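You operate a simulated robot arm through the tools that you are given. There is no shell and no other tool. Be economical: measure what you need, move in short steps, check, and stop when the job is done.

You are at the controls of a simulated robot arm. One attempt, no reset.

TASK
Fetch the small cheese that says "Q472" from the middle of table q and set it on the grey drain cover. Close the lid of the steel bath. Put the can marked "G572" from the top of table t on top of the grey tray and the can labelled "C720" on the lower shelf of table t. Put the small steel can that says "Y352" from the top of table t on the end of the long table beside tank y57 and the small steel can that says "Y725" on the front of the cloth box. Fetch the purple-handled stick and set it in the steel bucket. Pull the door of the wall cupboard open. Do these in any order. Set down upright: can, small steel can.
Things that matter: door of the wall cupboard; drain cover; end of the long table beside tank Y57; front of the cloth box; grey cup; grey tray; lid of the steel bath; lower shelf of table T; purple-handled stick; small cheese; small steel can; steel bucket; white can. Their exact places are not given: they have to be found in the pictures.

The check looks at the end state, three seconds after you hand in, the way a careful person would. Anything else that was tipped, shoved, dropped, spilled or broken makes it a failure. A push-on lid holds only when it is set on centred and level and pressed home; a screw cap is set on level and turned clockwise until tight. Flat cloth is picked up by pressing the open fingertips on it (5 to 10 N) and closing them slowly along it; thin cloth reads only 2 to 8 mm in the jaws.

THE ROBOT
A 7-joint arm with a fingered hand on a trunk, on a base that drives. Base frame: it is fixed to the floor where the robot stands at the start and does not move with it; the origin is under the middle of the robot, x ahead of it, y to its left, z up. Units: m, rad, N and s.
Its first joint turns from -2.897 to 2.897 rad. Places, roughly: door of the wall cupboard [-1, 5.6, 1.7]; drain cover (15x15x1 cm) [0.8, -1.4, 1.1]; end of the long table beside tank Y57 [0.8, 5.6, 0.8]; front of the cloth box (30x16 cm) [0.48, -1.1, 0.8]; grey cup, white can [0.75, 3.25, 1]; grey tray (20x25x4 cm) [0.7, 2.5, 0.9]; lid of the steel bath [0.4, 2.8, 1]; lower shelf of table T [0.5, 2.9, 0.2]; purple-handled stick (3x2x18 cm) [0.5, 3.5, 1]; small cheese [0.5, -0.25, 0.75]; small steel can [0.75, 3.25, 1]; steel bucket [-4.25, 3.5, 0.5]. Payload 4.7 kg.
The TCP is the grasp point between the finger pads, 0.036 m short of the fingertips. In the tool frame z runs along the fingers and y along their closing line. Largest opening 0.12 m; the body of the gripper starts 0.042 m behind the TCP. The gripper is a hand of 5 fingers: y runs from the thumb to the fingers, the wrist lies at [-0.018, -0.122, -0.21] in the tool frame.
Orientation is that of the tool frame in the base frame, as [roll, pitch, yaw] about the fixed x, y, z axes, in that order (R = Rz(yaw) Ry(pitch) Rx(roll)). With the fingers straight down and the wrist toward the robot, the tool's x, y and z point along [0, 1, 0], [1, 0, 0] and [0, 0, -1] of the base frame.

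THE INTERFACE
- The arm moves only by the tool play_rows. Its argument "plan" is a list of rows, each an object of numbers (a shift or turn left out is 0): "dx", "dy", "dz": the shift along the tool's x, y, z in m; "rx", "ry", "rz": the turn, a rotation vector about the tool's x, y, z in rad. In form: [{"dx": .., "dy": .., "dz": .., "rx": .., "ry": .., "rz": ..}, ...]. A call has 1 to 8 rows; each row is the pose to reach, as a shift and turn from the pose commanded when the call began, along the tool's axes at that moment. Rows are played at 5 a second. More than 0.05 m and 0.15 rad between two rows, and nothing of the call is played. Where a pose cannot be reached the arm comes as near as it can. A force on the tool above 40 N (or 10 N above the force at the start of the call, whichever is more), or a blocked arm, ends the call early, and 0.2 s more pass. In this call time passes only in rows, and 0.2 s behind the last. It gives the time, the measured TCP pose, the force on the tool (base axes), the opening and the grip force at its end, in the units of the frame above (readings bear some noise), with the torque about the TCP (base axes, N m) and any sound that the robot's microphone picked up.
- Cameras (640 x 400 px; columns grow to the right, rows downward): "scene" is now at [-0.2614, 0.0176, 1.2374]; the picture's right is [-0.68, -0.73, 0.00], its down [-0.26, 0.24, -0.94] and it looks along [0.69, -0.64, -0.35] (base axes); focal length 254 px, centre (320, 200). "wrist" rides on the gripper at [0.073, -0.091, -0.143] in the tool frame; the picture's right is [-0.80, 0.28, -0.53], its down [-0.53, -0.73, 0.42] and it looks along [-0.27, 0.62, 0.74] (tool axes); focal length 234 px, centre (320, 200).
- snapshot(camera): a new picture of that camera. It takes no simulated time.
- drive_base(legs): drives the robot by 1 to 6 legs, each [ahead, turn to the left] in m and rad, along the robot's own axes; the way and the turn of a leg run together, so that a leg with both is an arc; at most 1.5 m and 3.142 rad a leg. The arm and the cameras ride along, it lands a little off, and it stops where it bumps. It gives what a move gives.
- move_fingers(index, middle, ring, little, thumb_bend, thumb_turn): sets how far each is bent, from 0 (flat) to 1 (curled in); at 0.3 the hand is open as for a grip, at 0.7 the pads meet at the TCP. One left out holds its place. A second passes; each finger stops where it meets its share of the squeeze, and holds until it gets a number again. It is the only way to open and close the hand. It gives what a move gives, with no picture; readings hold the bend of each and the force on index, middle, ring, little, thumb and palm. thumb_turn goes from beside the hand (0) to across from the fingers (1), as for a grip.
- head_to(pan, tilt): turns the head with the scene camera to pan (to the left, within 2.496 rad either way) and tilt (down, from -0.506 to 1.204), counted from straight ahead of the robot. It gives what a move gives.
- locate(camera, pixels): for up to 12 pixels [column, row] of the newest picture of that camera ("zoom" is the newest enlarged one), the place [x, y, z] in the base frame of the surface seen there, good to about 0.003 m. It takes no simulated time.
- close_up(camera, box): a new picture of the part [left, top, right, bottom] of that camera's present view, enlarged. It takes no simulated time.
- finish_job(): hands the job in; it is judged then, once.

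Keep the steps short. Do not move on a guess: measure, check each grasp and each placing, and mend mistakes. In all there are 138 turns and 170 pictures (those below and enlarged ones count). Leave the gripper open and the arm clear of the work at the hand-in unless told otherwise, and finish with a single line.

The tools are called after "Call:" as a command line: name --argument value ..., lists and objects as JSON in quotes. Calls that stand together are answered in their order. play_rows: Moves the arm, as the interface text tells. Its arguments: {"type":"object","properties":{"plan":{"type":"array","items":{"type":"object","properties":{"dx":{"type":"number"},"dy":{"type":"number"},"dz":{"type":"number"},"rx":{"type":"number"},"ry":{"type":"number"},"rz":{"type":"number"}}}}},"required":["plan"]} The other tools are called the same way: move_fingers (index, middle, ring, little, thumb_bend, thumb_turn) moves the fingers one by one; drive_base (legs) drives the base; head_to (pan, tilt) turns the head that bears the scene camera; snapshot (camera) takes a picture; locate (camera, pixels) gives the place of the surface under pixels of a picture; close_up (camera, box) takes an enlarged picture of a part of a camera's view; finish_job () hands the job in.

At the start:

```text
clock: 0.0
position: [0.3133, -0.4596, 1.0581]
tool_rot: [3.141, -0.002, 1.573]
force: [0.4, 0.3, -0.5]
moment: [0.02, 0.02, 0.01]
opening: 0.1196
gripper_force: 0.0
shape: jaw
bend: [0.3, 0.3, 0.3, 0.3, 0.3, 0.98]
finger forces: [0.0, 0.0, 0.1, 0.0, 0.0, 0.0]
robot x, y, heading: [-0.0008, -0.0027, -0.001]
head pan, tilt: [-0.745, 0.358]
```

scene: 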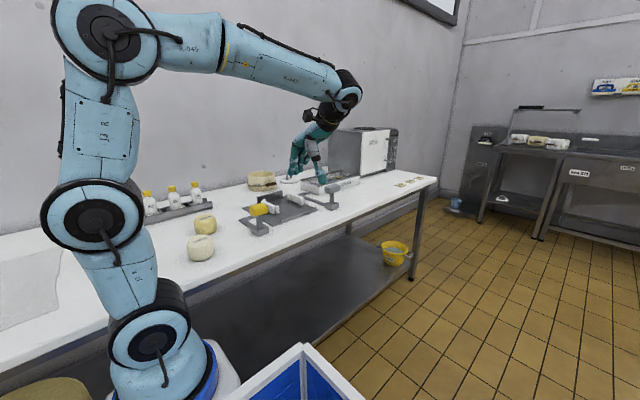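
wrist: 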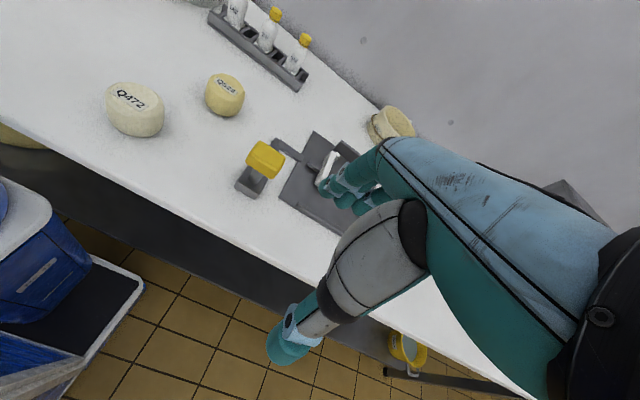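

I see the cheese "Q472" in the wrist picture at (135,108). I will measure it and look at the area.

Call:
locate --camera "wrist" --pixels '[[130, 97], [135, 125], [110, 100], [162, 110], [224, 88], [237, 180], [50, 100], [140, 140]]'

Call:
locate --camera "scene" --pixels '[[201, 240], [201, 258], [189, 248], [214, 248], [204, 220], [415, 180], [290, 180], [20, 290], [330, 190], [370, 150], [262, 180]]'

Call:
close_up --camera "scene" --box '[140, 120, 460, 320]'

```text
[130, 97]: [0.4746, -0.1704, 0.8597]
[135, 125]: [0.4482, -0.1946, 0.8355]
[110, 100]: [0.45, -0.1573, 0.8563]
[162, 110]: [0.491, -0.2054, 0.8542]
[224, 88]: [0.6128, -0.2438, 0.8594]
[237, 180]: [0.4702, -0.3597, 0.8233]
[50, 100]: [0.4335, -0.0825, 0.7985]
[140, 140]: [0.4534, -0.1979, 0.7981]
```

```text
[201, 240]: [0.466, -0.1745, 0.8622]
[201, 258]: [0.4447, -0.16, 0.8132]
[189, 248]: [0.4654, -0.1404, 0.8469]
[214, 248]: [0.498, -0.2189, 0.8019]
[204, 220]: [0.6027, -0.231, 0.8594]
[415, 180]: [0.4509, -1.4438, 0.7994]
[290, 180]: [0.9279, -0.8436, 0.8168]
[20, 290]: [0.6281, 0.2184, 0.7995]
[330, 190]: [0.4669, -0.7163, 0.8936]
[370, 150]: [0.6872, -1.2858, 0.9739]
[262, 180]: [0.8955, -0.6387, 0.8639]
```

```text
2.00 times, centred on (300, 220) of scene
```

zoom: 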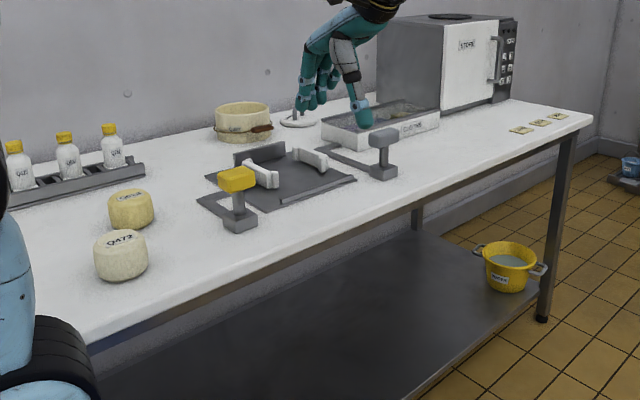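

The cheese's centre is near (0.47,-0.185), from 0.80 to 0.862 high. Before any driving I look around with the head: to the right and down, ahead, to the left, and behind.

Call:
head_to --pan -1.5 --tilt 0.6

Call:
snapshot --camera "scene"

Call:
head_to --pan 0.9 --tilt 0.3

Call:
snapshot --camera "scene"

Call:
head_to --pan 2.1 --tilt 0.2

Call:
snapshot --camera "scene"

```text
clock: 1.1
position: [0.3146, -0.4592, 1.0587]
tool_rot: [-3.141, -0.001, 1.57]
force: [-0.4, -0.3, 0.1]
moment: [0.02, 0.0, 0.02]
opening: 0.1192
gripper_force: 0.0
shape: jaw
bend: [0.3, 0.3, 0.3, 0.3, 0.3, 0.98]
finger forces: [0.0, 0.0, 0.1, 0.1, 0.0, 0.0]
robot x, y, heading: [-0.0028, -0.0016, -0.001]
head pan, tilt: [-1.499, 0.6]
```

```text
166 pictures are left
```

scene: 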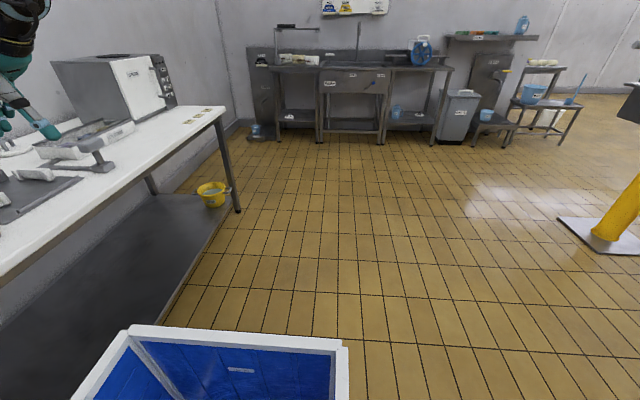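

```text
clock: 3.3
position: [0.3142, -0.4596, 1.0588]
tool_rot: [3.142, 0.0, 1.571]
force: [0.4, 0.4, 0.5]
moment: [-0.01, 0.0, 0.01]
opening: 0.1195
gripper_force: 0.1
shape: jaw
bend: [0.3, 0.3, 0.3, 0.3, 0.3, 0.98]
finger forces: [0.1, 0.0, 0.0, 0.0, 0.0, 0.0]
robot x, y, heading: [0.0019, -0.0025, 0.004]
head pan, tilt: [0.901, 0.3]
```

```text
165 pictures are left
```

scene: 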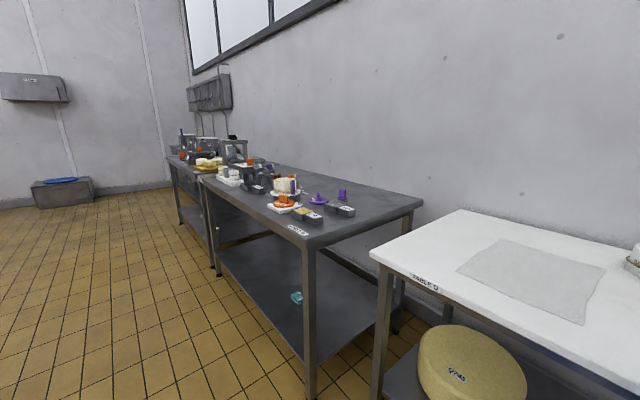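

```text
clock: 4.7
position: [0.3142, -0.4592, 1.0588]
tool_rot: [3.141, 0.001, 1.572]
force: [0.3, -0.3, -0.5]
moment: [-0.01, -0.02, 0.01]
opening: 0.1197
gripper_force: 0.0
shape: jaw
bend: [0.3, 0.3, 0.3, 0.3, 0.3, 0.98]
finger forces: [0.0, 0.0, 0.0, 0.0, 0.1, 0.1]
robot x, y, heading: [-0.0009, -0.0012, 0.002]
head pan, tilt: [2.1, 0.201]
```

```text
164 pictures are left
```

scene: 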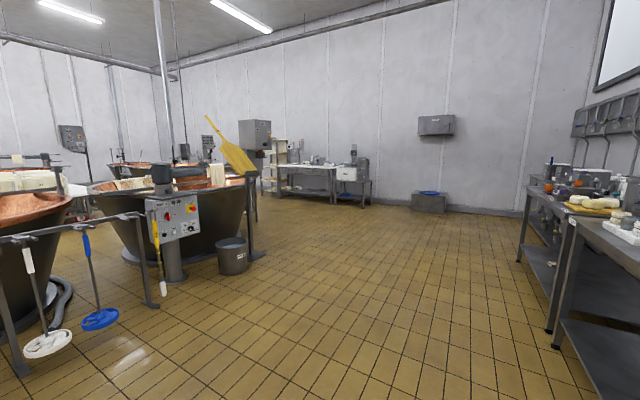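

The head's views show the copper vats, tables on the left, and a wall cupboard. First the cheese: I move above it, to about (0.472,-0.175), staying at height 1.06.

Call:
play_rows --plan '[{"dx": 0.04, "dy": 0.022}, {"dx": 0.08, "dy": 0.045}, {"dx": 0.12, "dy": 0.067}, {"dx": 0.16, "dy": 0.09}, {"dx": 0.2, "dy": 0.112}, {"dx": 0.24, "dy": 0.135}, {"dx": 0.284, "dy": 0.158}]'

Call:
head_to --pan -0.3 --tilt 0.6

Call:
snapshot --camera "scene"

Call:
snapshot --camera "wrist"

```text
clock: 6.3
position: [0.4733, -0.1764, 1.0572]
tool_rot: [3.141, -0.001, 1.571]
force: [1.1, 0.2, -0.9]
moment: [0.03, 0.05, -0.02]
opening: 0.1196
gripper_force: 0.1
shape: jaw
bend: [0.3, 0.3, 0.3, 0.3, 0.3, 0.98]
finger forces: [0.0, 0.0, 0.0, 0.0, 0.0, 0.0]
robot x, y, heading: [0.0022, -0.0009, -0.003]
head pan, tilt: [2.1, 0.201]
```

```text
clock: 8.5
position: [0.4741, -0.1773, 1.0568]
tool_rot: [-3.141, 0.001, 1.57]
force: [-1.7, 0.0, 0.4]
moment: [0.03, -0.02, -0.03]
opening: 0.1199
gripper_force: 0.0
shape: jaw
bend: [0.3, 0.3, 0.3, 0.3, 0.3, 0.98]
finger forces: [0.1, 0.1, 0.1, 0.1, 0.0, 0.0]
robot x, y, heading: [-0.0005, 0.0006, 0.002]
head pan, tilt: [-0.3, 0.6]
```

```text
163 pictures are left
```

scene: 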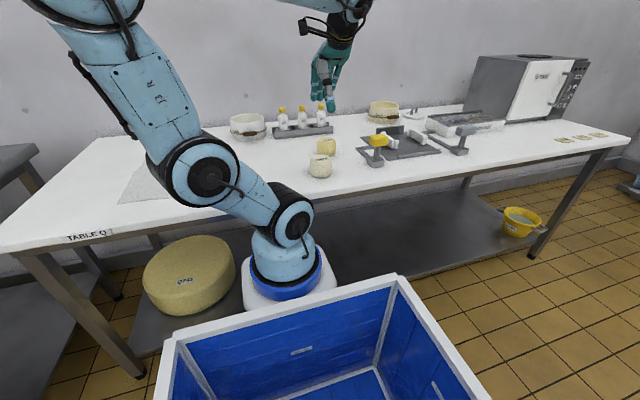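

```text
162 pictures are left
```

wrist: 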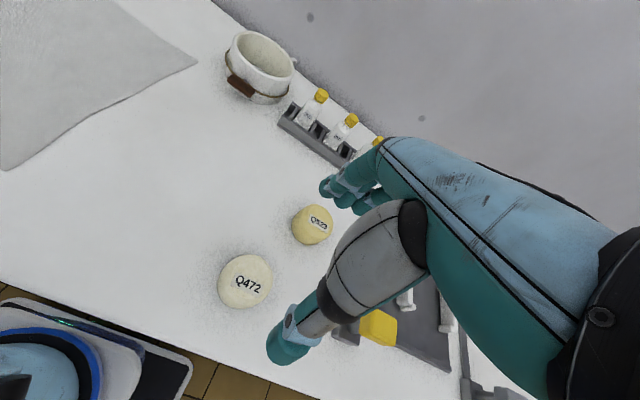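

In the wrist picture Q472 is at (246,281). I measure its rim again.

Call:
locate --camera "wrist" --pixels '[[246, 278], [222, 280], [270, 272], [246, 258], [245, 300], [312, 222], [225, 350], [100, 262]]'

Call:
locate --camera "scene" --pixels '[[270, 330], [390, 290], [165, 345], [455, 395], [100, 235], [350, 180], [300, 270]]'

```text
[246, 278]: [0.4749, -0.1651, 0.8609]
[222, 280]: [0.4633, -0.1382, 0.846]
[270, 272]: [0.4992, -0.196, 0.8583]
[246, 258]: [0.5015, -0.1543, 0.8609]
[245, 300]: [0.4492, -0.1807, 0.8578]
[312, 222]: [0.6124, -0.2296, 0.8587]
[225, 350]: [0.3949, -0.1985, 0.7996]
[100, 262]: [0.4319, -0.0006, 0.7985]
```

```text
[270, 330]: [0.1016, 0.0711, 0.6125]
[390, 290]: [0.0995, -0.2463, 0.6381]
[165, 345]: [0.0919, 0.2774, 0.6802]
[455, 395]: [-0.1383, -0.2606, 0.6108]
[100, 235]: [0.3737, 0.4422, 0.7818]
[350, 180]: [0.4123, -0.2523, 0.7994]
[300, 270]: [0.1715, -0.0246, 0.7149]
```

The cheese's centre is near (0.476,-0.168), top 0.861. I go straight down over it to TCP height 0.848, with the fingers open around it.

Call:
play_rows --plan '[{"dx": 0.009, "dy": 0.002, "dz": 0.04}, {"dx": 0.009, "dy": 0.002, "dz": 0.08}, {"dx": 0.009, "dy": 0.002, "dz": 0.12}, {"dx": 0.009, "dy": 0.002, "dz": 0.16}, {"dx": 0.009, "dy": 0.002, "dz": 0.19}, {"dx": 0.009, "dy": 0.002, "dz": 0.21}]'

Call:
snapshot --camera "wrist"

Call:
close_up --camera "scene" --box '[240, 80, 400, 180]'

```text
clock: 9.9
position: [0.4725, -0.1684, 0.8477]
tool_rot: [3.14, 0.001, 1.572]
force: [-0.4, 0.7, 0.4]
moment: [0.01, -0.02, -0.01]
opening: 0.1198
gripper_force: 0.0
shape: jaw
bend: [0.3, 0.3, 0.3, 0.3, 0.3, 0.98]
finger forces: [0.0, 0.0, 0.0, 0.1, 0.1, 0.0]
robot x, y, heading: [0.0008, 0.0004, -0.001]
head pan, tilt: [-0.3, 0.6]
```

```text
161 pictures are left
```

wrist: 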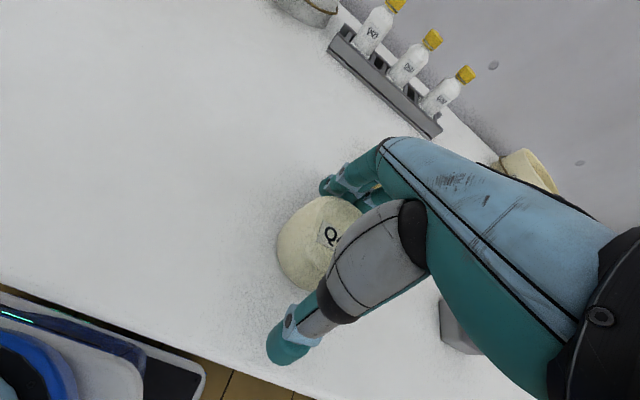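

```text
4.00 times, centred on (320, 130) of scene
```

zoom: 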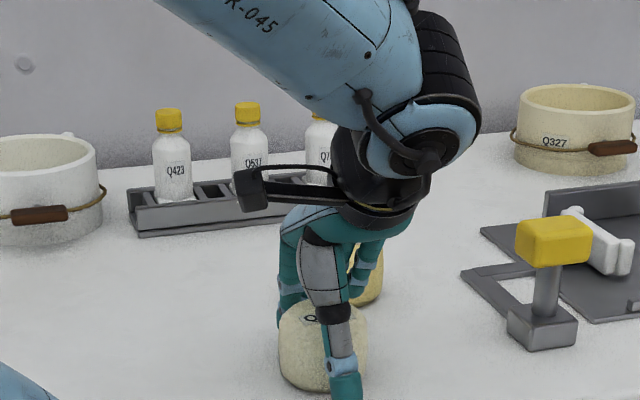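

The cheese sits between the thumb and fingers; the projected TCP (330,241) falls on it. I close the fingers gently.

Call:
move_fingers --index 0.7 --middle 0.7 --ring 0.7 --little 0.7 --thumb_bend 0.7

```text
clock: 10.9
position: [0.4744, -0.1679, 0.8497]
tool_rot: [-3.141, 0.004, 1.571]
force: [4.7, -0.2, 8.9]
moment: [-0.2, -0.48, 0.11]
opening: 0.0678
gripper_force: 28.4
shape: fingers
bend: [0.5, 0.52, 0.6, 0.7, 0.52, 0.95]
finger forces: [10.5, 10.0, 9.4, 0.1, 28.3, 0.0]
robot x, y, heading: [0.0028, 0.0018, -0.003]
head pan, tilt: [-0.3, 0.6]
```

The cheese is held (28 N, opening 0.068). I lift it straight up by 0.4 m and check.

Call:
play_rows --plan '[{"dz": -0.02}, {"dz": -0.06}, {"dz": -0.11}, {"dz": -0.16}, {"dz": -0.21}, {"dz": -0.26}, {"dz": -0.31}, {"dz": -0.36}]'

Call:
head_to --pan -1.0 --tilt 0.35

Call:
snapshot --camera "scene"

```text
clock: 12.7
position: [0.475, -0.1694, 1.2074]
tool_rot: [-3.141, 0.001, 1.571]
force: [-0.3, -0.7, -2.4]
moment: [-0.01, -0.01, 0.0]
opening: 0.0675
gripper_force: 27.4
shape: fingers
bend: [0.5, 0.53, 0.62, 0.7, 0.52, 0.94]
finger forces: [9.4, 8.8, 9.4, 0.0, 27.5, 0.1]
robot x, y, heading: [-0.0006, -0.0012, 0.0]
head pan, tilt: [-0.3, 0.6]
```

```text
clock: 13.8
position: [0.4747, -0.1702, 1.2076]
tool_rot: [3.14, 0.001, 1.57]
force: [-0.1, 0.4, -2.7]
moment: [-0.01, 0.0, -0.01]
opening: 0.0672
gripper_force: 27.7
shape: fingers
bend: [0.5, 0.53, 0.62, 0.7, 0.52, 0.94]
finger forces: [9.5, 8.8, 9.4, 0.0, 27.5, 0.0]
robot x, y, heading: [0.0007, -0.0008, 0.003]
head pan, tilt: [-1.0, 0.351]
```

```text
159 pictures are left
```

scene: 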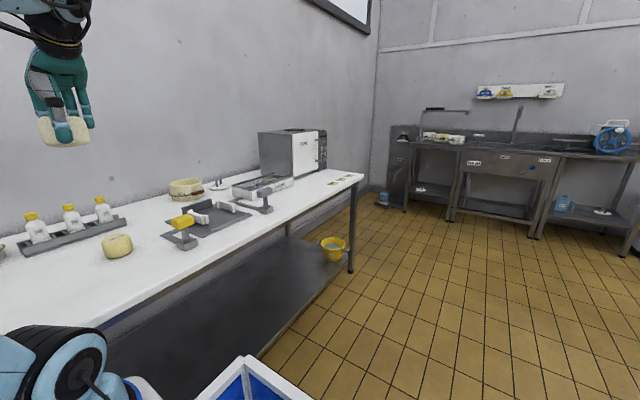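

The cheese hangs firmly in the hand. I measure the oven top and the drain cover area.

Call:
close_up --camera "scene" --box '[180, 110, 380, 235]'

Call:
locate --camera "scene" --pixels '[[293, 130], [291, 150], [325, 131], [260, 133], [280, 128], [307, 128], [325, 187], [262, 186], [350, 175], [333, 242], [288, 183]]'

```text
3.20 times, centred on (280, 172) of scene
```

zoom: 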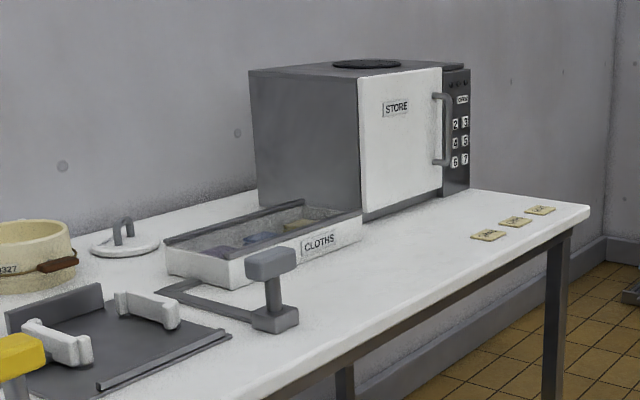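

```text
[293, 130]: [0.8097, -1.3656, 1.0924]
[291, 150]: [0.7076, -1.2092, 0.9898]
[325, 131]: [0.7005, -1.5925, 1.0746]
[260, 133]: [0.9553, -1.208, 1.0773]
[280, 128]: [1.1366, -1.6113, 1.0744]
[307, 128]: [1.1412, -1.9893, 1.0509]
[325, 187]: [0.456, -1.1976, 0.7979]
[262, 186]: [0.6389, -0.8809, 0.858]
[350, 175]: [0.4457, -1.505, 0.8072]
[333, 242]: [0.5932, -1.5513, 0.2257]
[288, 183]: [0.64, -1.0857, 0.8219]
```

The drain cover is the dark disc on the oven top, about (0.81,-1.37,1.09). I drive: back 0.3, turn right, 1.3 ahead, turn left. Then I look.

Call:
drive_base --legs '[[-0.3, 0], [0, -1.571], [1.3, 0], [0, 1.571]]'

Call:
head_to --pan -0.3 --tilt 0.3

Call:
snapshot --camera "scene"

```text
clock: 29.6
position: [0.19, -1.4613, 1.2085]
tool_rot: [-3.141, 0.0, 1.59]
force: [0.6, -0.3, -2.2]
moment: [-0.01, -0.01, 0.01]
opening: 0.0664
gripper_force: 26.5
shape: fingers
bend: [0.5, 0.53, 0.62, 0.7, 0.53, 0.94]
finger forces: [9.4, 8.4, 9.4, 0.0, 26.1, 0.1]
robot x, y, heading: [-0.2903, -1.3029, 0.016]
head pan, tilt: [-1.0, 0.351]
```

```text
clock: 30.7
position: [0.1893, -1.4622, 1.2083]
tool_rot: [-3.141, 0.0, 1.591]
force: [0.3, -0.5, -3.4]
moment: [-0.04, -0.04, 0.0]
opening: 0.0664
gripper_force: 26.6
shape: fingers
bend: [0.5, 0.53, 0.62, 0.7, 0.53, 0.94]
finger forces: [9.3, 8.3, 9.4, 0.0, 26.2, 0.0]
robot x, y, heading: [-0.2892, -1.3015, 0.019]
head pan, tilt: [-0.3, 0.3]
```

```text
157 pictures are left
```

scene: 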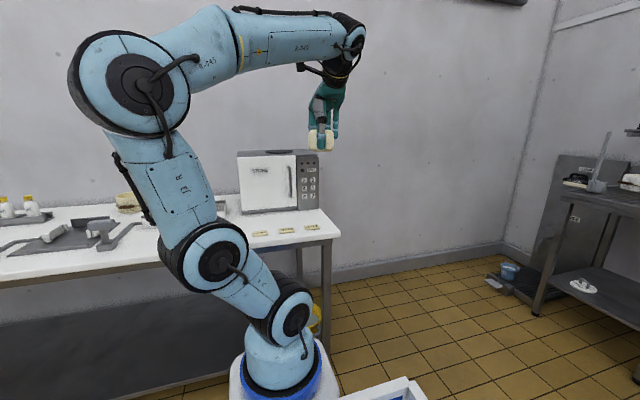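

I drive 0.29 ahead and raise the hand 0.1 m, then look for the disc.

Call:
play_rows --plan '[{"dz": -0.04}, {"dz": -0.08}, {"dz": -0.1}]'

Call:
drive_base --legs '[[0.28, 0]]'

Call:
snapshot --camera "wrist"

Call:
snapshot --camera "scene"

```text
clock: 31.5
position: [0.1925, -1.4603, 1.3097]
tool_rot: [-3.141, -0.001, 1.592]
force: [-0.6, -0.6, -2.4]
moment: [0.01, -0.05, -0.02]
opening: 0.0663
gripper_force: 26.8
shape: fingers
bend: [0.5, 0.53, 0.62, 0.7, 0.53, 0.94]
finger forces: [9.3, 8.5, 9.4, 0.0, 26.1, 0.0]
robot x, y, heading: [-0.2897, -1.2982, 0.017]
head pan, tilt: [-0.3, 0.3]
```

```text
clock: 33.5
position: [0.4785, -1.4497, 1.3087]
tool_rot: [-3.141, 0.0, 1.597]
force: [0.1, -0.2, -3.2]
moment: [0.03, 0.0, 0.02]
opening: 0.0663
gripper_force: 27.0
shape: fingers
bend: [0.5, 0.53, 0.62, 0.7, 0.53, 0.94]
finger forces: [9.3, 8.4, 9.5, 0.0, 26.2, 0.0]
robot x, y, heading: [-0.0019, -1.2941, 0.03]
head pan, tilt: [-0.3, 0.3]
```

```text
156 pictures are left
```

wrist: 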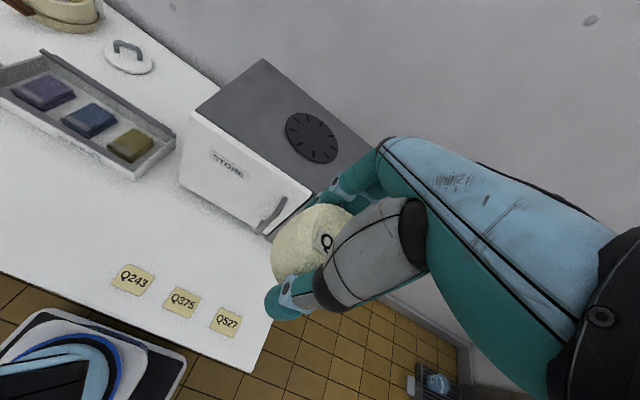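

```text
155 pictures are left
```

scene: 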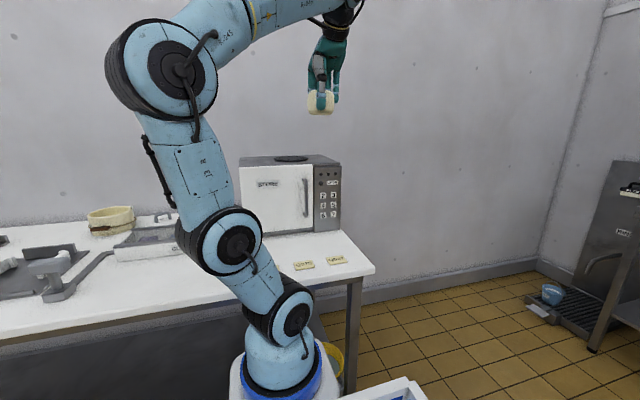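

The disc shows at (311,137) in the wrist picture. I measure its rim.

Call:
locate --camera "wrist" --pixels '[[311, 137], [286, 125], [337, 148], [320, 160], [302, 116], [265, 110], [345, 140], [196, 112], [310, 192], [210, 170], [60, 180]]'

```text
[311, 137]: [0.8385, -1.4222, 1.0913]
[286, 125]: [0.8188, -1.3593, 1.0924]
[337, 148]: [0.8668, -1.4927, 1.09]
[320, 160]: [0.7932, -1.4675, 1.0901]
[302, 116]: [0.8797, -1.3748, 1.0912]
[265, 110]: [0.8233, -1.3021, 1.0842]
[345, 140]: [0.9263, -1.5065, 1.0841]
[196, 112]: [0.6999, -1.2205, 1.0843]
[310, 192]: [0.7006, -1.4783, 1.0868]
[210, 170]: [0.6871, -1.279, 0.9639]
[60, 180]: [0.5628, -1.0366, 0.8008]
```

The disc's centre is (0.84,-1.423), top 1.091. I carry the cheese over it at height 1.31.

Call:
play_rows --plan '[{"dx": 0.002, "dy": 0.045}, {"dx": 0.004, "dy": 0.09}, {"dx": 0.007, "dy": 0.136}, {"dx": 0.009, "dy": 0.181}, {"dx": 0.011, "dy": 0.226}, {"dx": 0.013, "dy": 0.271}, {"dx": 0.015, "dy": 0.317}, {"dx": 0.0176, "dy": 0.362}]'

Call:
snapshot --camera "wrist"

```text
clock: 35.2
position: [0.8372, -1.4246, 1.3093]
tool_rot: [3.14, 0.002, 1.597]
force: [-1.0, 0.8, -1.7]
moment: [-0.06, -0.08, 0.0]
opening: 0.0661
gripper_force: 26.0
shape: fingers
bend: [0.5, 0.53, 0.62, 0.7, 0.53, 0.94]
finger forces: [9.4, 8.4, 9.9, 0.0, 25.9, 0.0]
robot x, y, heading: [-0.0027, -1.2954, 0.026]
head pan, tilt: [-0.3, 0.3]
```

```text
154 pictures are left
```

wrist: 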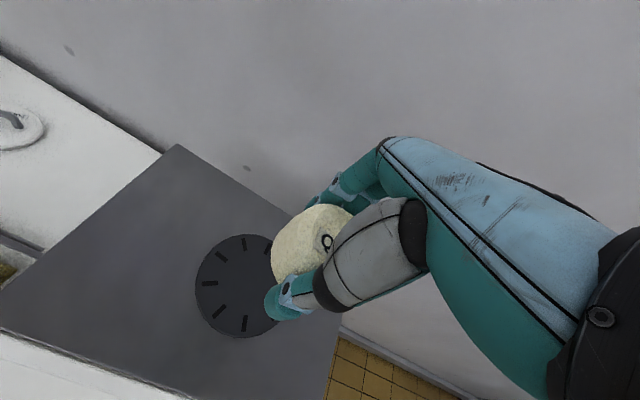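

The cheese is above the disc. I lower it 0.165 m with a slow end.

Call:
play_rows --plan '[{"dz": 0.04, "dy": 0.002}, {"dz": 0.08, "dy": 0.002}, {"dz": 0.12, "dy": 0.002}, {"dz": 0.145, "dy": 0.002}, {"dz": 0.155, "dy": 0.002}, {"dz": 0.16, "dy": 0.002}, {"dz": 0.164, "dy": 0.002}]'

Call:
snapshot --camera "wrist"

Call:
close_up --camera "scene" --box '[220, 100, 380, 200]'

```text
clock: 36.9
position: [0.8424, -1.4243, 1.1443]
tool_rot: [-3.141, -0.001, 1.597]
force: [0.1, 0.0, -2.3]
moment: [0.01, -0.05, 0.0]
opening: 0.0663
gripper_force: 26.7
shape: fingers
bend: [0.5, 0.53, 0.62, 0.7, 0.53, 0.94]
finger forces: [9.5, 8.4, 9.9, 0.0, 25.7, 0.0]
robot x, y, heading: [-0.0023, -1.2958, 0.022]
head pan, tilt: [-0.3, 0.3]
```

```text
153 pictures are left
```

wrist: 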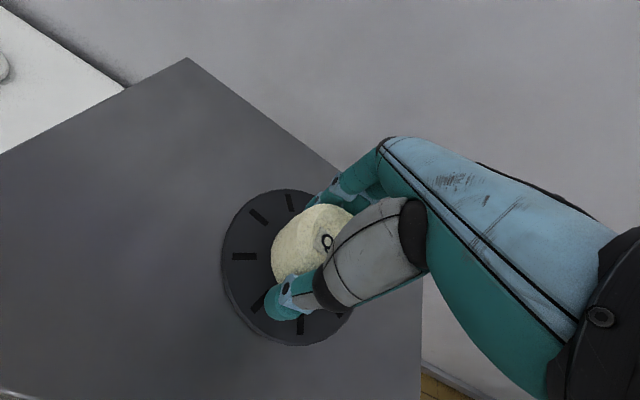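

```text
4.00 times, centred on (300, 150) of scene
```

zoom: 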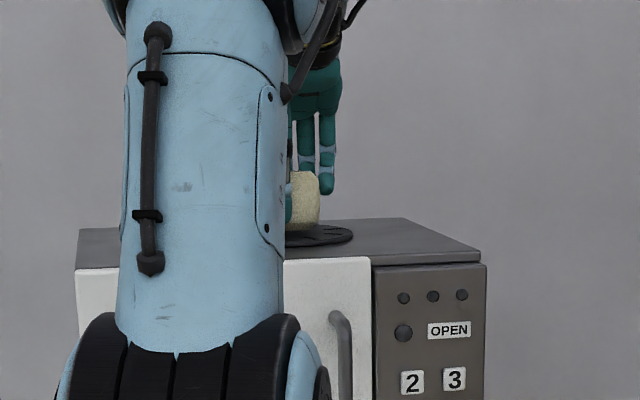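

The cheese is just above the disc with no contact yet. I go down 2 mm at a time until the force changes.

Call:
play_rows --plan '[{"dz": 0.001}, {"dz": 0.002}, {"dz": 0.003}]'

```text
clock: 37.6
position: [0.841, -1.4243, 1.1413]
tool_rot: [-3.141, 0.001, 1.596]
force: [0.3, -0.2, -2.2]
moment: [0.02, -0.02, 0.0]
opening: 0.0662
gripper_force: 26.6
shape: fingers
bend: [0.5, 0.53, 0.62, 0.7, 0.53, 0.94]
finger forces: [9.5, 8.3, 9.8, 0.0, 25.7, 0.0]
robot x, y, heading: [-0.0061, -1.2915, 0.03]
head pan, tilt: [-0.3, 0.3]
```

Call:
play_rows --plan '[{"dz": 0.001}, {"dz": 0.002}, {"dz": 0.003}, {"dz": 0.004}]'

```text
clock: 38.6
position: [0.8405, -1.4238, 1.1389]
tool_rot: [3.138, 0.001, 1.598]
force: [1.0, 0.0, 14.8]
moment: [-0.23, -0.41, 0.08]
opening: 0.0663
gripper_force: 29.3
shape: fingers
bend: [0.5, 0.53, 0.62, 0.7, 0.53, 0.94]
finger forces: [9.7, 9.0, 11.0, 0.0, 28.2, 0.0]
robot x, y, heading: [-0.0054, -1.2911, 0.031]
head pan, tilt: [-0.3, 0.3]
```

Contact (15 N). I open the fingers.

Call:
move_fingers --index 0.3 --middle 0.3 --ring 0.3 --little 0.3 --thumb_bend 0.3

Call:
play_rows --plan '[{"dz": -0.03}, {"dz": -0.08}, {"dz": -0.13}, {"dz": -0.17}]'

Call:
snapshot --camera "wrist"

```text
clock: 39.6
position: [0.8409, -1.4236, 1.1372]
tool_rot: [-3.141, 0.001, 1.597]
force: [0.1, -0.6, 0.0]
moment: [0.01, -0.03, 0.0]
opening: 0.1218
gripper_force: 0.1
shape: fingers
bend: [0.3, 0.3, 0.3, 0.3, 0.3, 0.97]
finger forces: [0.0, 0.1, 0.0, 0.1, 0.1, 0.0]
robot x, y, heading: [-0.0026, -1.2929, 0.028]
head pan, tilt: [-0.3, 0.3]
```

```text
clock: 40.6
position: [0.8436, -1.4228, 1.3112]
tool_rot: [-3.14, -0.001, 1.596]
force: [0.5, 0.0, -0.5]
moment: [-0.02, 0.0, 0.01]
opening: 0.1217
gripper_force: 0.1
shape: fingers
bend: [0.3, 0.3, 0.3, 0.3, 0.3, 0.97]
finger forces: [0.0, 0.0, 0.0, 0.0, 0.1, 0.0]
robot x, y, heading: [-0.0043, -1.2963, 0.028]
head pan, tilt: [-0.3, 0.3]
```

```text
151 pictures are left
```

wrist: 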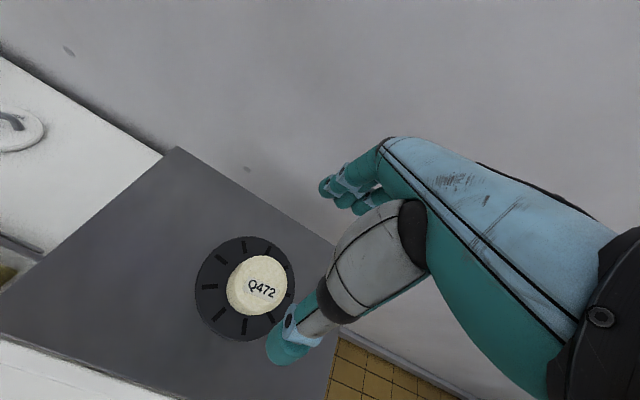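

The cheese stands upright in the middle of the disc. Now I retract the arm, back away and drive along the aisle towards table T.

Call:
play_rows --plan '[{"dy": -0.045}, {"dy": -0.09}, {"dy": -0.135}, {"dy": -0.18}, {"dy": -0.225}, {"dy": -0.27}, {"dy": -0.315}, {"dy": -0.355}]'

Call:
drive_base --legs '[[-0.5, 0], [0, 1.54], [1.5, 0], [1.5, 0]]'

Call:
head_to --pan -0.8 --tilt 0.3

Call:
snapshot --camera "scene"

```text
clock: 42.5
position: [0.4872, -1.4326, 1.3099]
tool_rot: [-3.141, -0.002, 1.597]
force: [1.0, 0.1, -0.6]
moment: [0.01, 0.02, -0.01]
opening: 0.122
gripper_force: 0.0
shape: fingers
bend: [0.3, 0.3, 0.3, 0.3, 0.3, 0.97]
finger forces: [0.0, 0.0, 0.0, 0.1, 0.1, 0.1]
robot x, y, heading: [-0.001, -1.2975, 0.026]
head pan, tilt: [-0.3, 0.3]
```

```text
clock: 63.0
position: [-0.3274, 2.1258, 1.3099]
tool_rot: [3.141, -0.002, -3.139]
force: [0.7, 0.5, -0.1]
moment: [0.04, -0.02, 0.0]
opening: 0.122
gripper_force: 0.0
shape: fingers
bend: [0.3, 0.3, 0.3, 0.3, 0.3, 0.97]
finger forces: [0.0, 0.0, 0.0, 0.0, 0.1, 0.0]
robot x, y, heading: [-0.4762, 1.6366, 1.574]
head pan, tilt: [-0.3, 0.3]
```

```text
clock: 63.9
position: [-0.3274, 2.1249, 1.3103]
tool_rot: [-3.14, 0.001, -3.138]
force: [-0.2, -0.4, -0.3]
moment: [-0.02, 0.02, -0.02]
opening: 0.122
gripper_force: 0.1
shape: fingers
bend: [0.3, 0.3, 0.3, 0.3, 0.3, 0.97]
finger forces: [0.0, 0.0, 0.0, 0.1, 0.0, 0.1]
robot x, y, heading: [-0.4752, 1.634, 1.577]
head pan, tilt: [-0.799, 0.3]
```

```text
150 pictures are left
```

scene: 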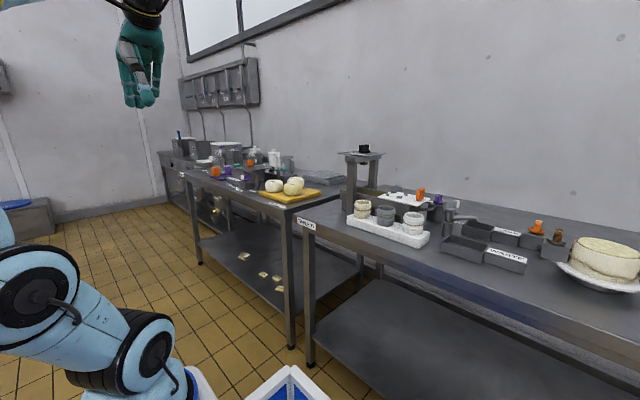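

Table T is the next one along. I drive 1.2 m further and look at it.

Call:
drive_base --legs '[[1.2, 0]]'

Call:
head_to --pan -1.4 --tilt 0.35

Call:
snapshot --camera "scene"

Call:
head_to --pan -0.4 --tilt 0.2

Call:
snapshot --camera "scene"

```text
clock: 69.9
position: [-0.3348, 3.3052, 1.3098]
tool_rot: [-3.141, 0.001, -3.135]
force: [0.4, 0.0, 0.5]
moment: [-0.01, 0.03, -0.01]
opening: 0.122
gripper_force: 0.0
shape: fingers
bend: [0.3, 0.3, 0.3, 0.3, 0.3, 0.97]
finger forces: [0.1, 0.0, 0.0, 0.0, 0.0, 0.0]
robot x, y, heading: [-0.4815, 2.8168, 1.582]
head pan, tilt: [-0.799, 0.3]
```

```text
clock: 70.9
position: [-0.3362, 3.305, 1.3101]
tool_rot: [3.142, 0.0, -3.134]
force: [0.0, -0.1, 0.1]
moment: [0.01, -0.01, 0.01]
opening: 0.1221
gripper_force: 0.1
shape: fingers
bend: [0.3, 0.3, 0.3, 0.3, 0.3, 0.97]
finger forces: [0.0, 0.1, 0.0, 0.0, 0.1, 0.0]
robot x, y, heading: [-0.4841, 2.8166, 1.58]
head pan, tilt: [-1.4, 0.351]
```

```text
149 pictures are left
```

scene: 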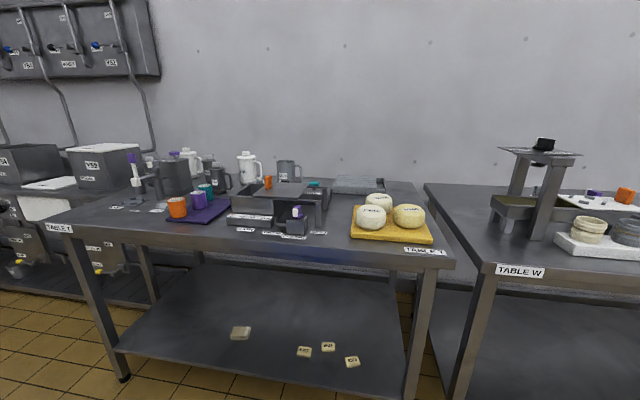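

```text
clock: 72.2
position: [-0.3361, 3.305, 1.3104]
tool_rot: [3.14, 0.0, -3.133]
force: [-0.4, 0.3, 0.0]
moment: [-0.04, 0.0, 0.02]
opening: 0.1222
gripper_force: 0.1
shape: fingers
bend: [0.3, 0.3, 0.3, 0.3, 0.3, 0.97]
finger forces: [0.1, 0.0, 0.0, 0.0, 0.0, 0.0]
robot x, y, heading: [-0.4789, 2.818, 1.574]
head pan, tilt: [-0.4, 0.201]
```

```text
148 pictures are left
```

scene: 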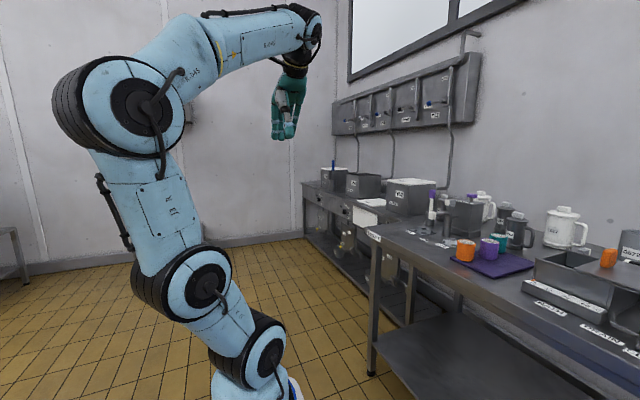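

Table T stands at my right. I turn to face it and take a closer look at the things on it.

Call:
drive_base --legs '[[0, -1.575]]'

Call:
head_to --pan 0.2 --tilt 0.35

Call:
snapshot --camera "scene"

Call:
snapshot --camera "wrist"

```text
clock: 76.4
position: [0.0066, 2.6689, 1.3095]
tool_rot: [3.141, 0.0, 1.578]
force: [-0.2, 0.1, -0.6]
moment: [-0.01, 0.0, 0.03]
opening: 0.122
gripper_force: 0.0
shape: fingers
bend: [0.3, 0.3, 0.3, 0.3, 0.3, 0.97]
finger forces: [0.1, 0.1, 0.1, 0.0, 0.1, 0.1]
robot x, y, heading: [-0.4837, 2.8185, 0.005]
head pan, tilt: [-0.4, 0.201]
```

```text
clock: 77.4
position: [0.0064, 2.6685, 1.3106]
tool_rot: [-3.141, 0.0, 1.578]
force: [0.1, 0.7, -0.5]
moment: [0.02, 0.02, 0.01]
opening: 0.122
gripper_force: 0.1
shape: fingers
bend: [0.3, 0.3, 0.3, 0.3, 0.3, 0.97]
finger forces: [0.0, 0.1, 0.0, 0.0, 0.0, 0.1]
robot x, y, heading: [-0.4827, 2.8158, 0.009]
head pan, tilt: [0.201, 0.351]
```

```text
147 pictures are left
```

scene: 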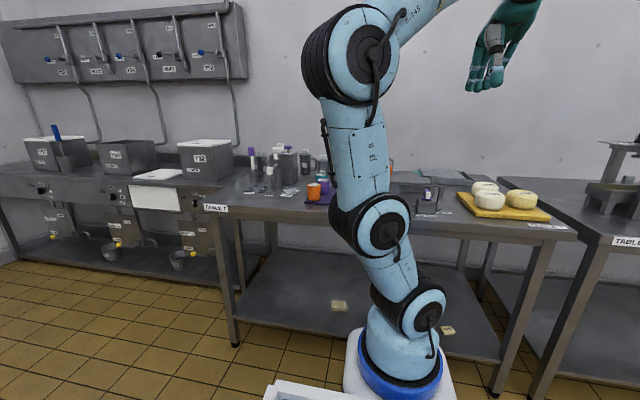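

```text
146 pictures are left
```

wrist: 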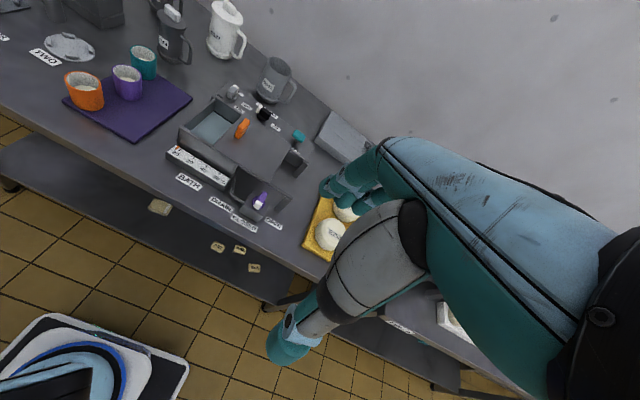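

The wrist camera gives a good overhead view. I take close-ups.

Call:
close_up --camera "wrist" --box '[0, 0, 256, 160]'

Call:
close_up --camera "wrist" --box '[150, 60, 390, 210]'

Call:
close_up --camera "scene" --box '[190, 120, 350, 220]'

```text
2.50 times, centred on (128, 80) of wrist
```

zoom: 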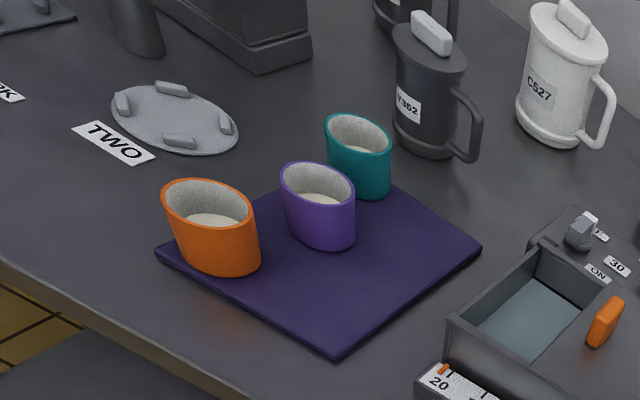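

```text
2.67 times, centred on (270, 135) of wrist
```

zoom: 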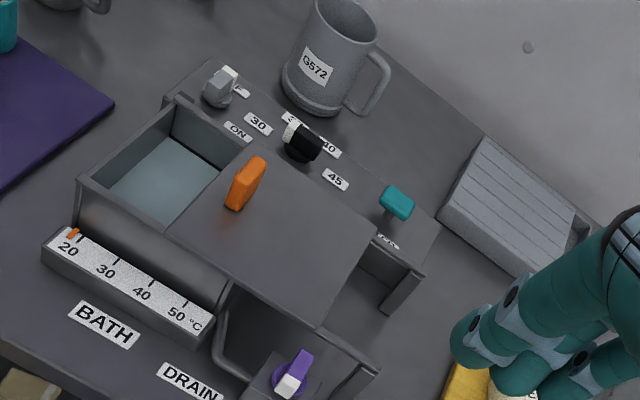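

```text
4.00 times, centred on (270, 170) of scene
```

zoom: 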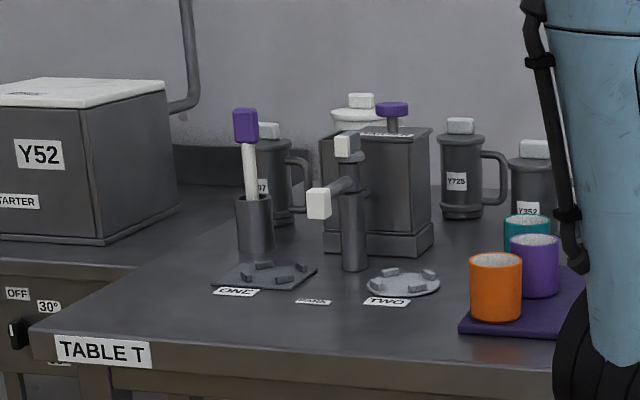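

I see: cup G572 (wrist 268,86), Y352 (171,34), white can C527 (224,30), the bath with its lid pushed right (orange knob 243,128), the tray (341,135), the purple stick in a holder. I measure them.

Call:
locate --camera "wrist" --pixels '[[243, 126], [213, 147], [269, 184], [291, 146], [236, 119], [215, 98], [180, 127], [262, 86], [341, 135], [331, 111], [171, 45], [222, 45]]'

Call:
locate --camera "scene" --pixels '[[251, 152], [253, 165], [253, 178], [254, 182], [217, 208], [230, 200], [304, 166], [284, 180], [262, 188], [256, 188], [278, 178], [338, 305]]'

```text
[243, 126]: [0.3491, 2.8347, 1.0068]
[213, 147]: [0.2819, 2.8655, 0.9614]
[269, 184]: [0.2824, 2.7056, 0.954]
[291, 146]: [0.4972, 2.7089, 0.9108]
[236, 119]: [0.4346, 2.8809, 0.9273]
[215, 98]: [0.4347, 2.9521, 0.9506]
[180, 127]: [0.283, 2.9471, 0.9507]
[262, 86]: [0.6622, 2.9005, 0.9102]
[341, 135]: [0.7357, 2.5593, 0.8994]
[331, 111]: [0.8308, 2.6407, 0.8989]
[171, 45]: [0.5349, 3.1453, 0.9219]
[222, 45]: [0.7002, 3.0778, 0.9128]
```

```text
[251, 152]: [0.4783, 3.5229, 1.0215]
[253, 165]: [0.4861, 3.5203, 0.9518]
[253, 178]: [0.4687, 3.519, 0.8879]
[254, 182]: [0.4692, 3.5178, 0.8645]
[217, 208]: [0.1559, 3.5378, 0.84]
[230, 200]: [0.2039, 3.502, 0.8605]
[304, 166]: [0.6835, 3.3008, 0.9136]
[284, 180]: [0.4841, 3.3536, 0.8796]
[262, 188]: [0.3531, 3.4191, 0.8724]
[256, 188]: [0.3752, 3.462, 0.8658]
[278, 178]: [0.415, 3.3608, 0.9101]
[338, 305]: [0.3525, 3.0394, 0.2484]
```

Table T's top is at 0.86, its front edge at x≈0.15. The bath lid is open by about 0.085 m and closes toward +y. I drive 0.28 m closer and look again.

Call:
drive_base --legs '[[0.27, 0]]'

Call:
snapshot --camera "wrist"

Call:
head_to --pan 0.75 --tilt 0.35

Call:
close_up --camera "scene" --box '[220, 70, 540, 270]'

Call:
close_up --camera "wrist" --box '[80, 40, 400, 240]'

```text
clock: 79.3
position: [0.2803, 2.674, 1.3102]
tool_rot: [-3.141, -0.001, 1.585]
force: [-0.3, -0.3, 0.7]
moment: [0.01, 0.02, 0.01]
opening: 0.1221
gripper_force: 0.1
shape: fingers
bend: [0.3, 0.3, 0.3, 0.3, 0.3, 0.97]
finger forces: [0.0, 0.0, 0.0, 0.0, 0.0, 0.0]
robot x, y, heading: [-0.2096, 2.822, 0.013]
head pan, tilt: [0.201, 0.351]
```

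```text
142 pictures are left
```

wrist: 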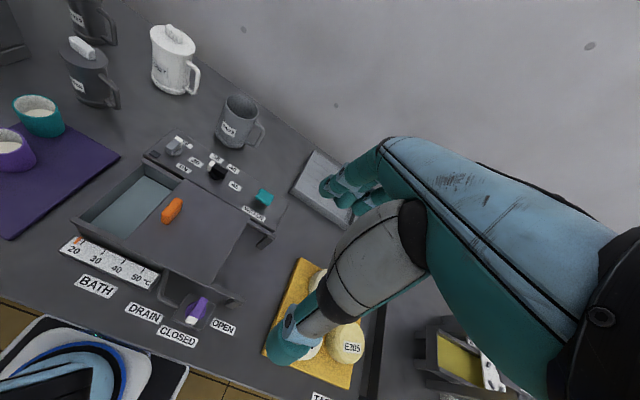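

```text
clock: 80.3
position: [0.2808, 2.6745, 1.3101]
tool_rot: [-3.141, 0.0, 1.584]
force: [-0.2, -0.1, 0.4]
moment: [0.02, -0.02, -0.02]
opening: 0.122
gripper_force: 0.0
shape: fingers
bend: [0.3, 0.3, 0.3, 0.3, 0.3, 0.97]
finger forces: [0.0, 0.1, 0.1, 0.0, 0.0, 0.0]
robot x, y, heading: [-0.2092, 2.8219, 0.012]
head pan, tilt: [0.75, 0.351]
```

```text
2.00 times, centred on (380, 170) of scene
```

zoom: 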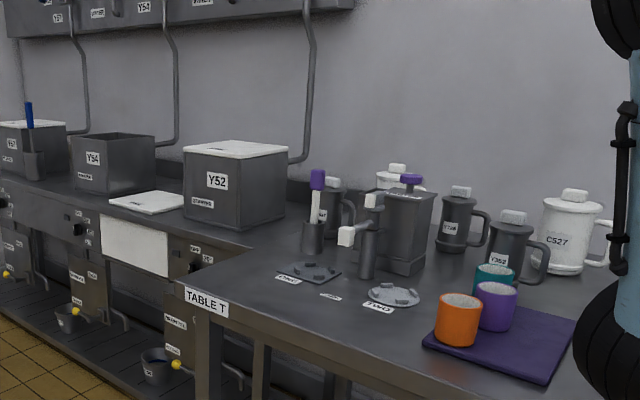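

```text
2.00 times, centred on (240, 140) of wrist
```

zoom: 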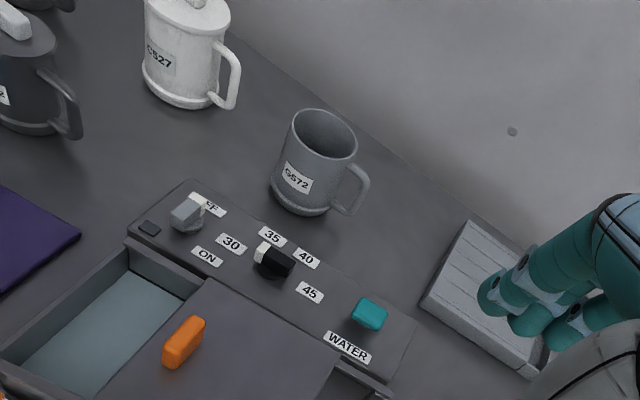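

I measure the lid knob and bath edges again from here.

Call:
locate --camera "wrist" --pixels '[[172, 209], [164, 218], [180, 201], [170, 220], [142, 238], [190, 283], [110, 205], [138, 168], [245, 225], [182, 182], [240, 292], [265, 195]]'

Call:
close_up --camera "wrist" --box '[60, 140, 300, 290]'

```text
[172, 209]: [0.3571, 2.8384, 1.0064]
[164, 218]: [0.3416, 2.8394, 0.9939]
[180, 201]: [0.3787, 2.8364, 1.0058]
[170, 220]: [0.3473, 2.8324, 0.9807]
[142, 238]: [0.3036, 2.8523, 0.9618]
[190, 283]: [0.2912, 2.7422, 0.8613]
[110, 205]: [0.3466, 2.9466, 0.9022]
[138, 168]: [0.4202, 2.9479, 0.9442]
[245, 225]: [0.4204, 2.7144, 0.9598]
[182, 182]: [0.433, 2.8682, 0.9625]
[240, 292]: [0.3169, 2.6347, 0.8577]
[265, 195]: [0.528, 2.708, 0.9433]
```

```text
2.67 times, centred on (180, 215) of wrist
```

zoom: 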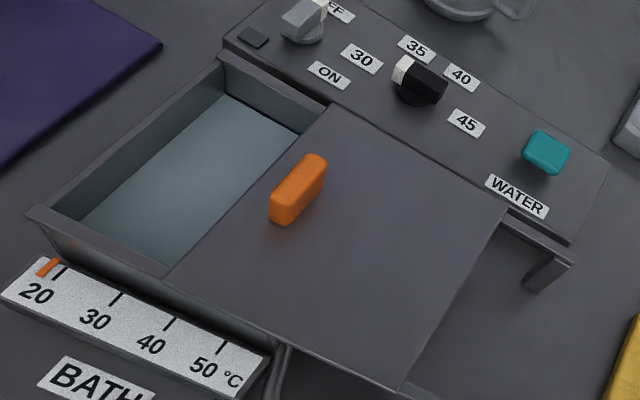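

The lid's orange knob spans x 0.342–0.382 at y≈2.838, from 0.962 to 1.007 high. I plan to push it toward +y with the closed fingertips. I close the fingers and move right of the knob, still above it.

Call:
move_fingers --index 0.7 --middle 0.7 --ring 0.7 --little 0.7 --thumb_bend 0.7

Call:
play_rows --plan '[{"dx": 0.02, "dy": 0.02, "dz": 0.035}, {"dx": 0.04, "dy": 0.04, "dz": 0.07}, {"dx": 0.06, "dy": 0.06, "dz": 0.11}, {"dx": 0.07, "dy": 0.08, "dz": 0.15}, {"dx": 0.07, "dy": 0.08, "dz": 0.19}, {"dx": 0.07, "dy": 0.08, "dz": 0.23}]'

Call:
snapshot --camera "wrist"

```text
clock: 81.3
position: [0.2806, 2.6746, 1.3103]
tool_rot: [3.141, 0.001, 1.583]
force: [-0.6, -0.2, -0.2]
moment: [-0.03, -0.03, -0.03]
opening: 0.0045
gripper_force: 0.2
shape: fingers
bend: [0.7, 0.7, 0.7, 0.7, 0.7, 0.97]
finger forces: [0.0, 0.0, 0.0, 0.0, 0.0, 0.1]
robot x, y, heading: [-0.2067, 2.8212, 0.015]
head pan, tilt: [0.75, 0.351]
```

```text
clock: 82.7
position: [0.357, 2.7437, 1.0787]
tool_rot: [3.139, 0.001, 1.582]
force: [-0.1, -0.4, 0.7]
moment: [-0.01, 0.01, -0.01]
opening: 0.0042
gripper_force: 0.1
shape: fingers
bend: [0.7, 0.7, 0.7, 0.7, 0.7, 0.98]
finger forces: [0.1, 0.0, 0.0, 0.0, 0.0, 0.1]
robot x, y, heading: [-0.2105, 2.8224, 0.009]
head pan, tilt: [0.75, 0.351]
```

```text
138 pictures are left
```

wrist: 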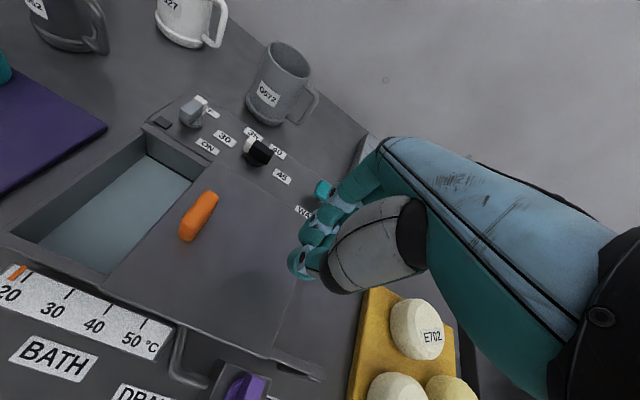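

I lower 0.07 m so that the tips are about 1 cm above the lid, and look.

Call:
play_rows --plan '[{"dz": 0.035}, {"dz": 0.06}, {"dz": 0.07}]'

Call:
snapshot --camera "wrist"

```text
clock: 83.5
position: [0.3583, 2.7453, 1.009]
tool_rot: [3.141, 0.0, 1.585]
force: [-0.2, -0.2, -1.4]
moment: [-0.03, -0.04, 0.02]
opening: 0.0044
gripper_force: 0.1
shape: fingers
bend: [0.7, 0.7, 0.7, 0.7, 0.7, 0.98]
finger forces: [0.0, 0.0, 0.1, 0.1, 0.1, 0.1]
robot x, y, heading: [-0.212, 2.8206, 0.012]
head pan, tilt: [0.75, 0.351]
```

```text
137 pictures are left
```

wrist: 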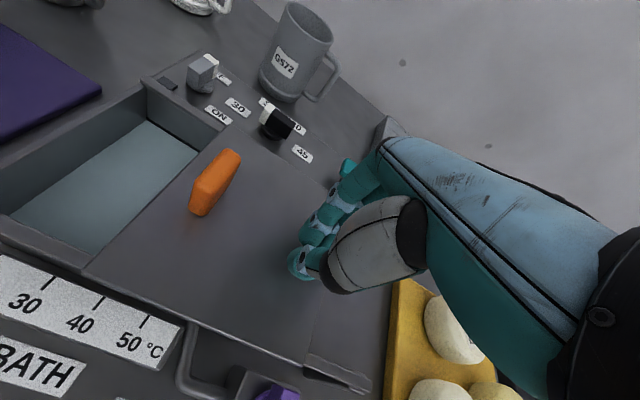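

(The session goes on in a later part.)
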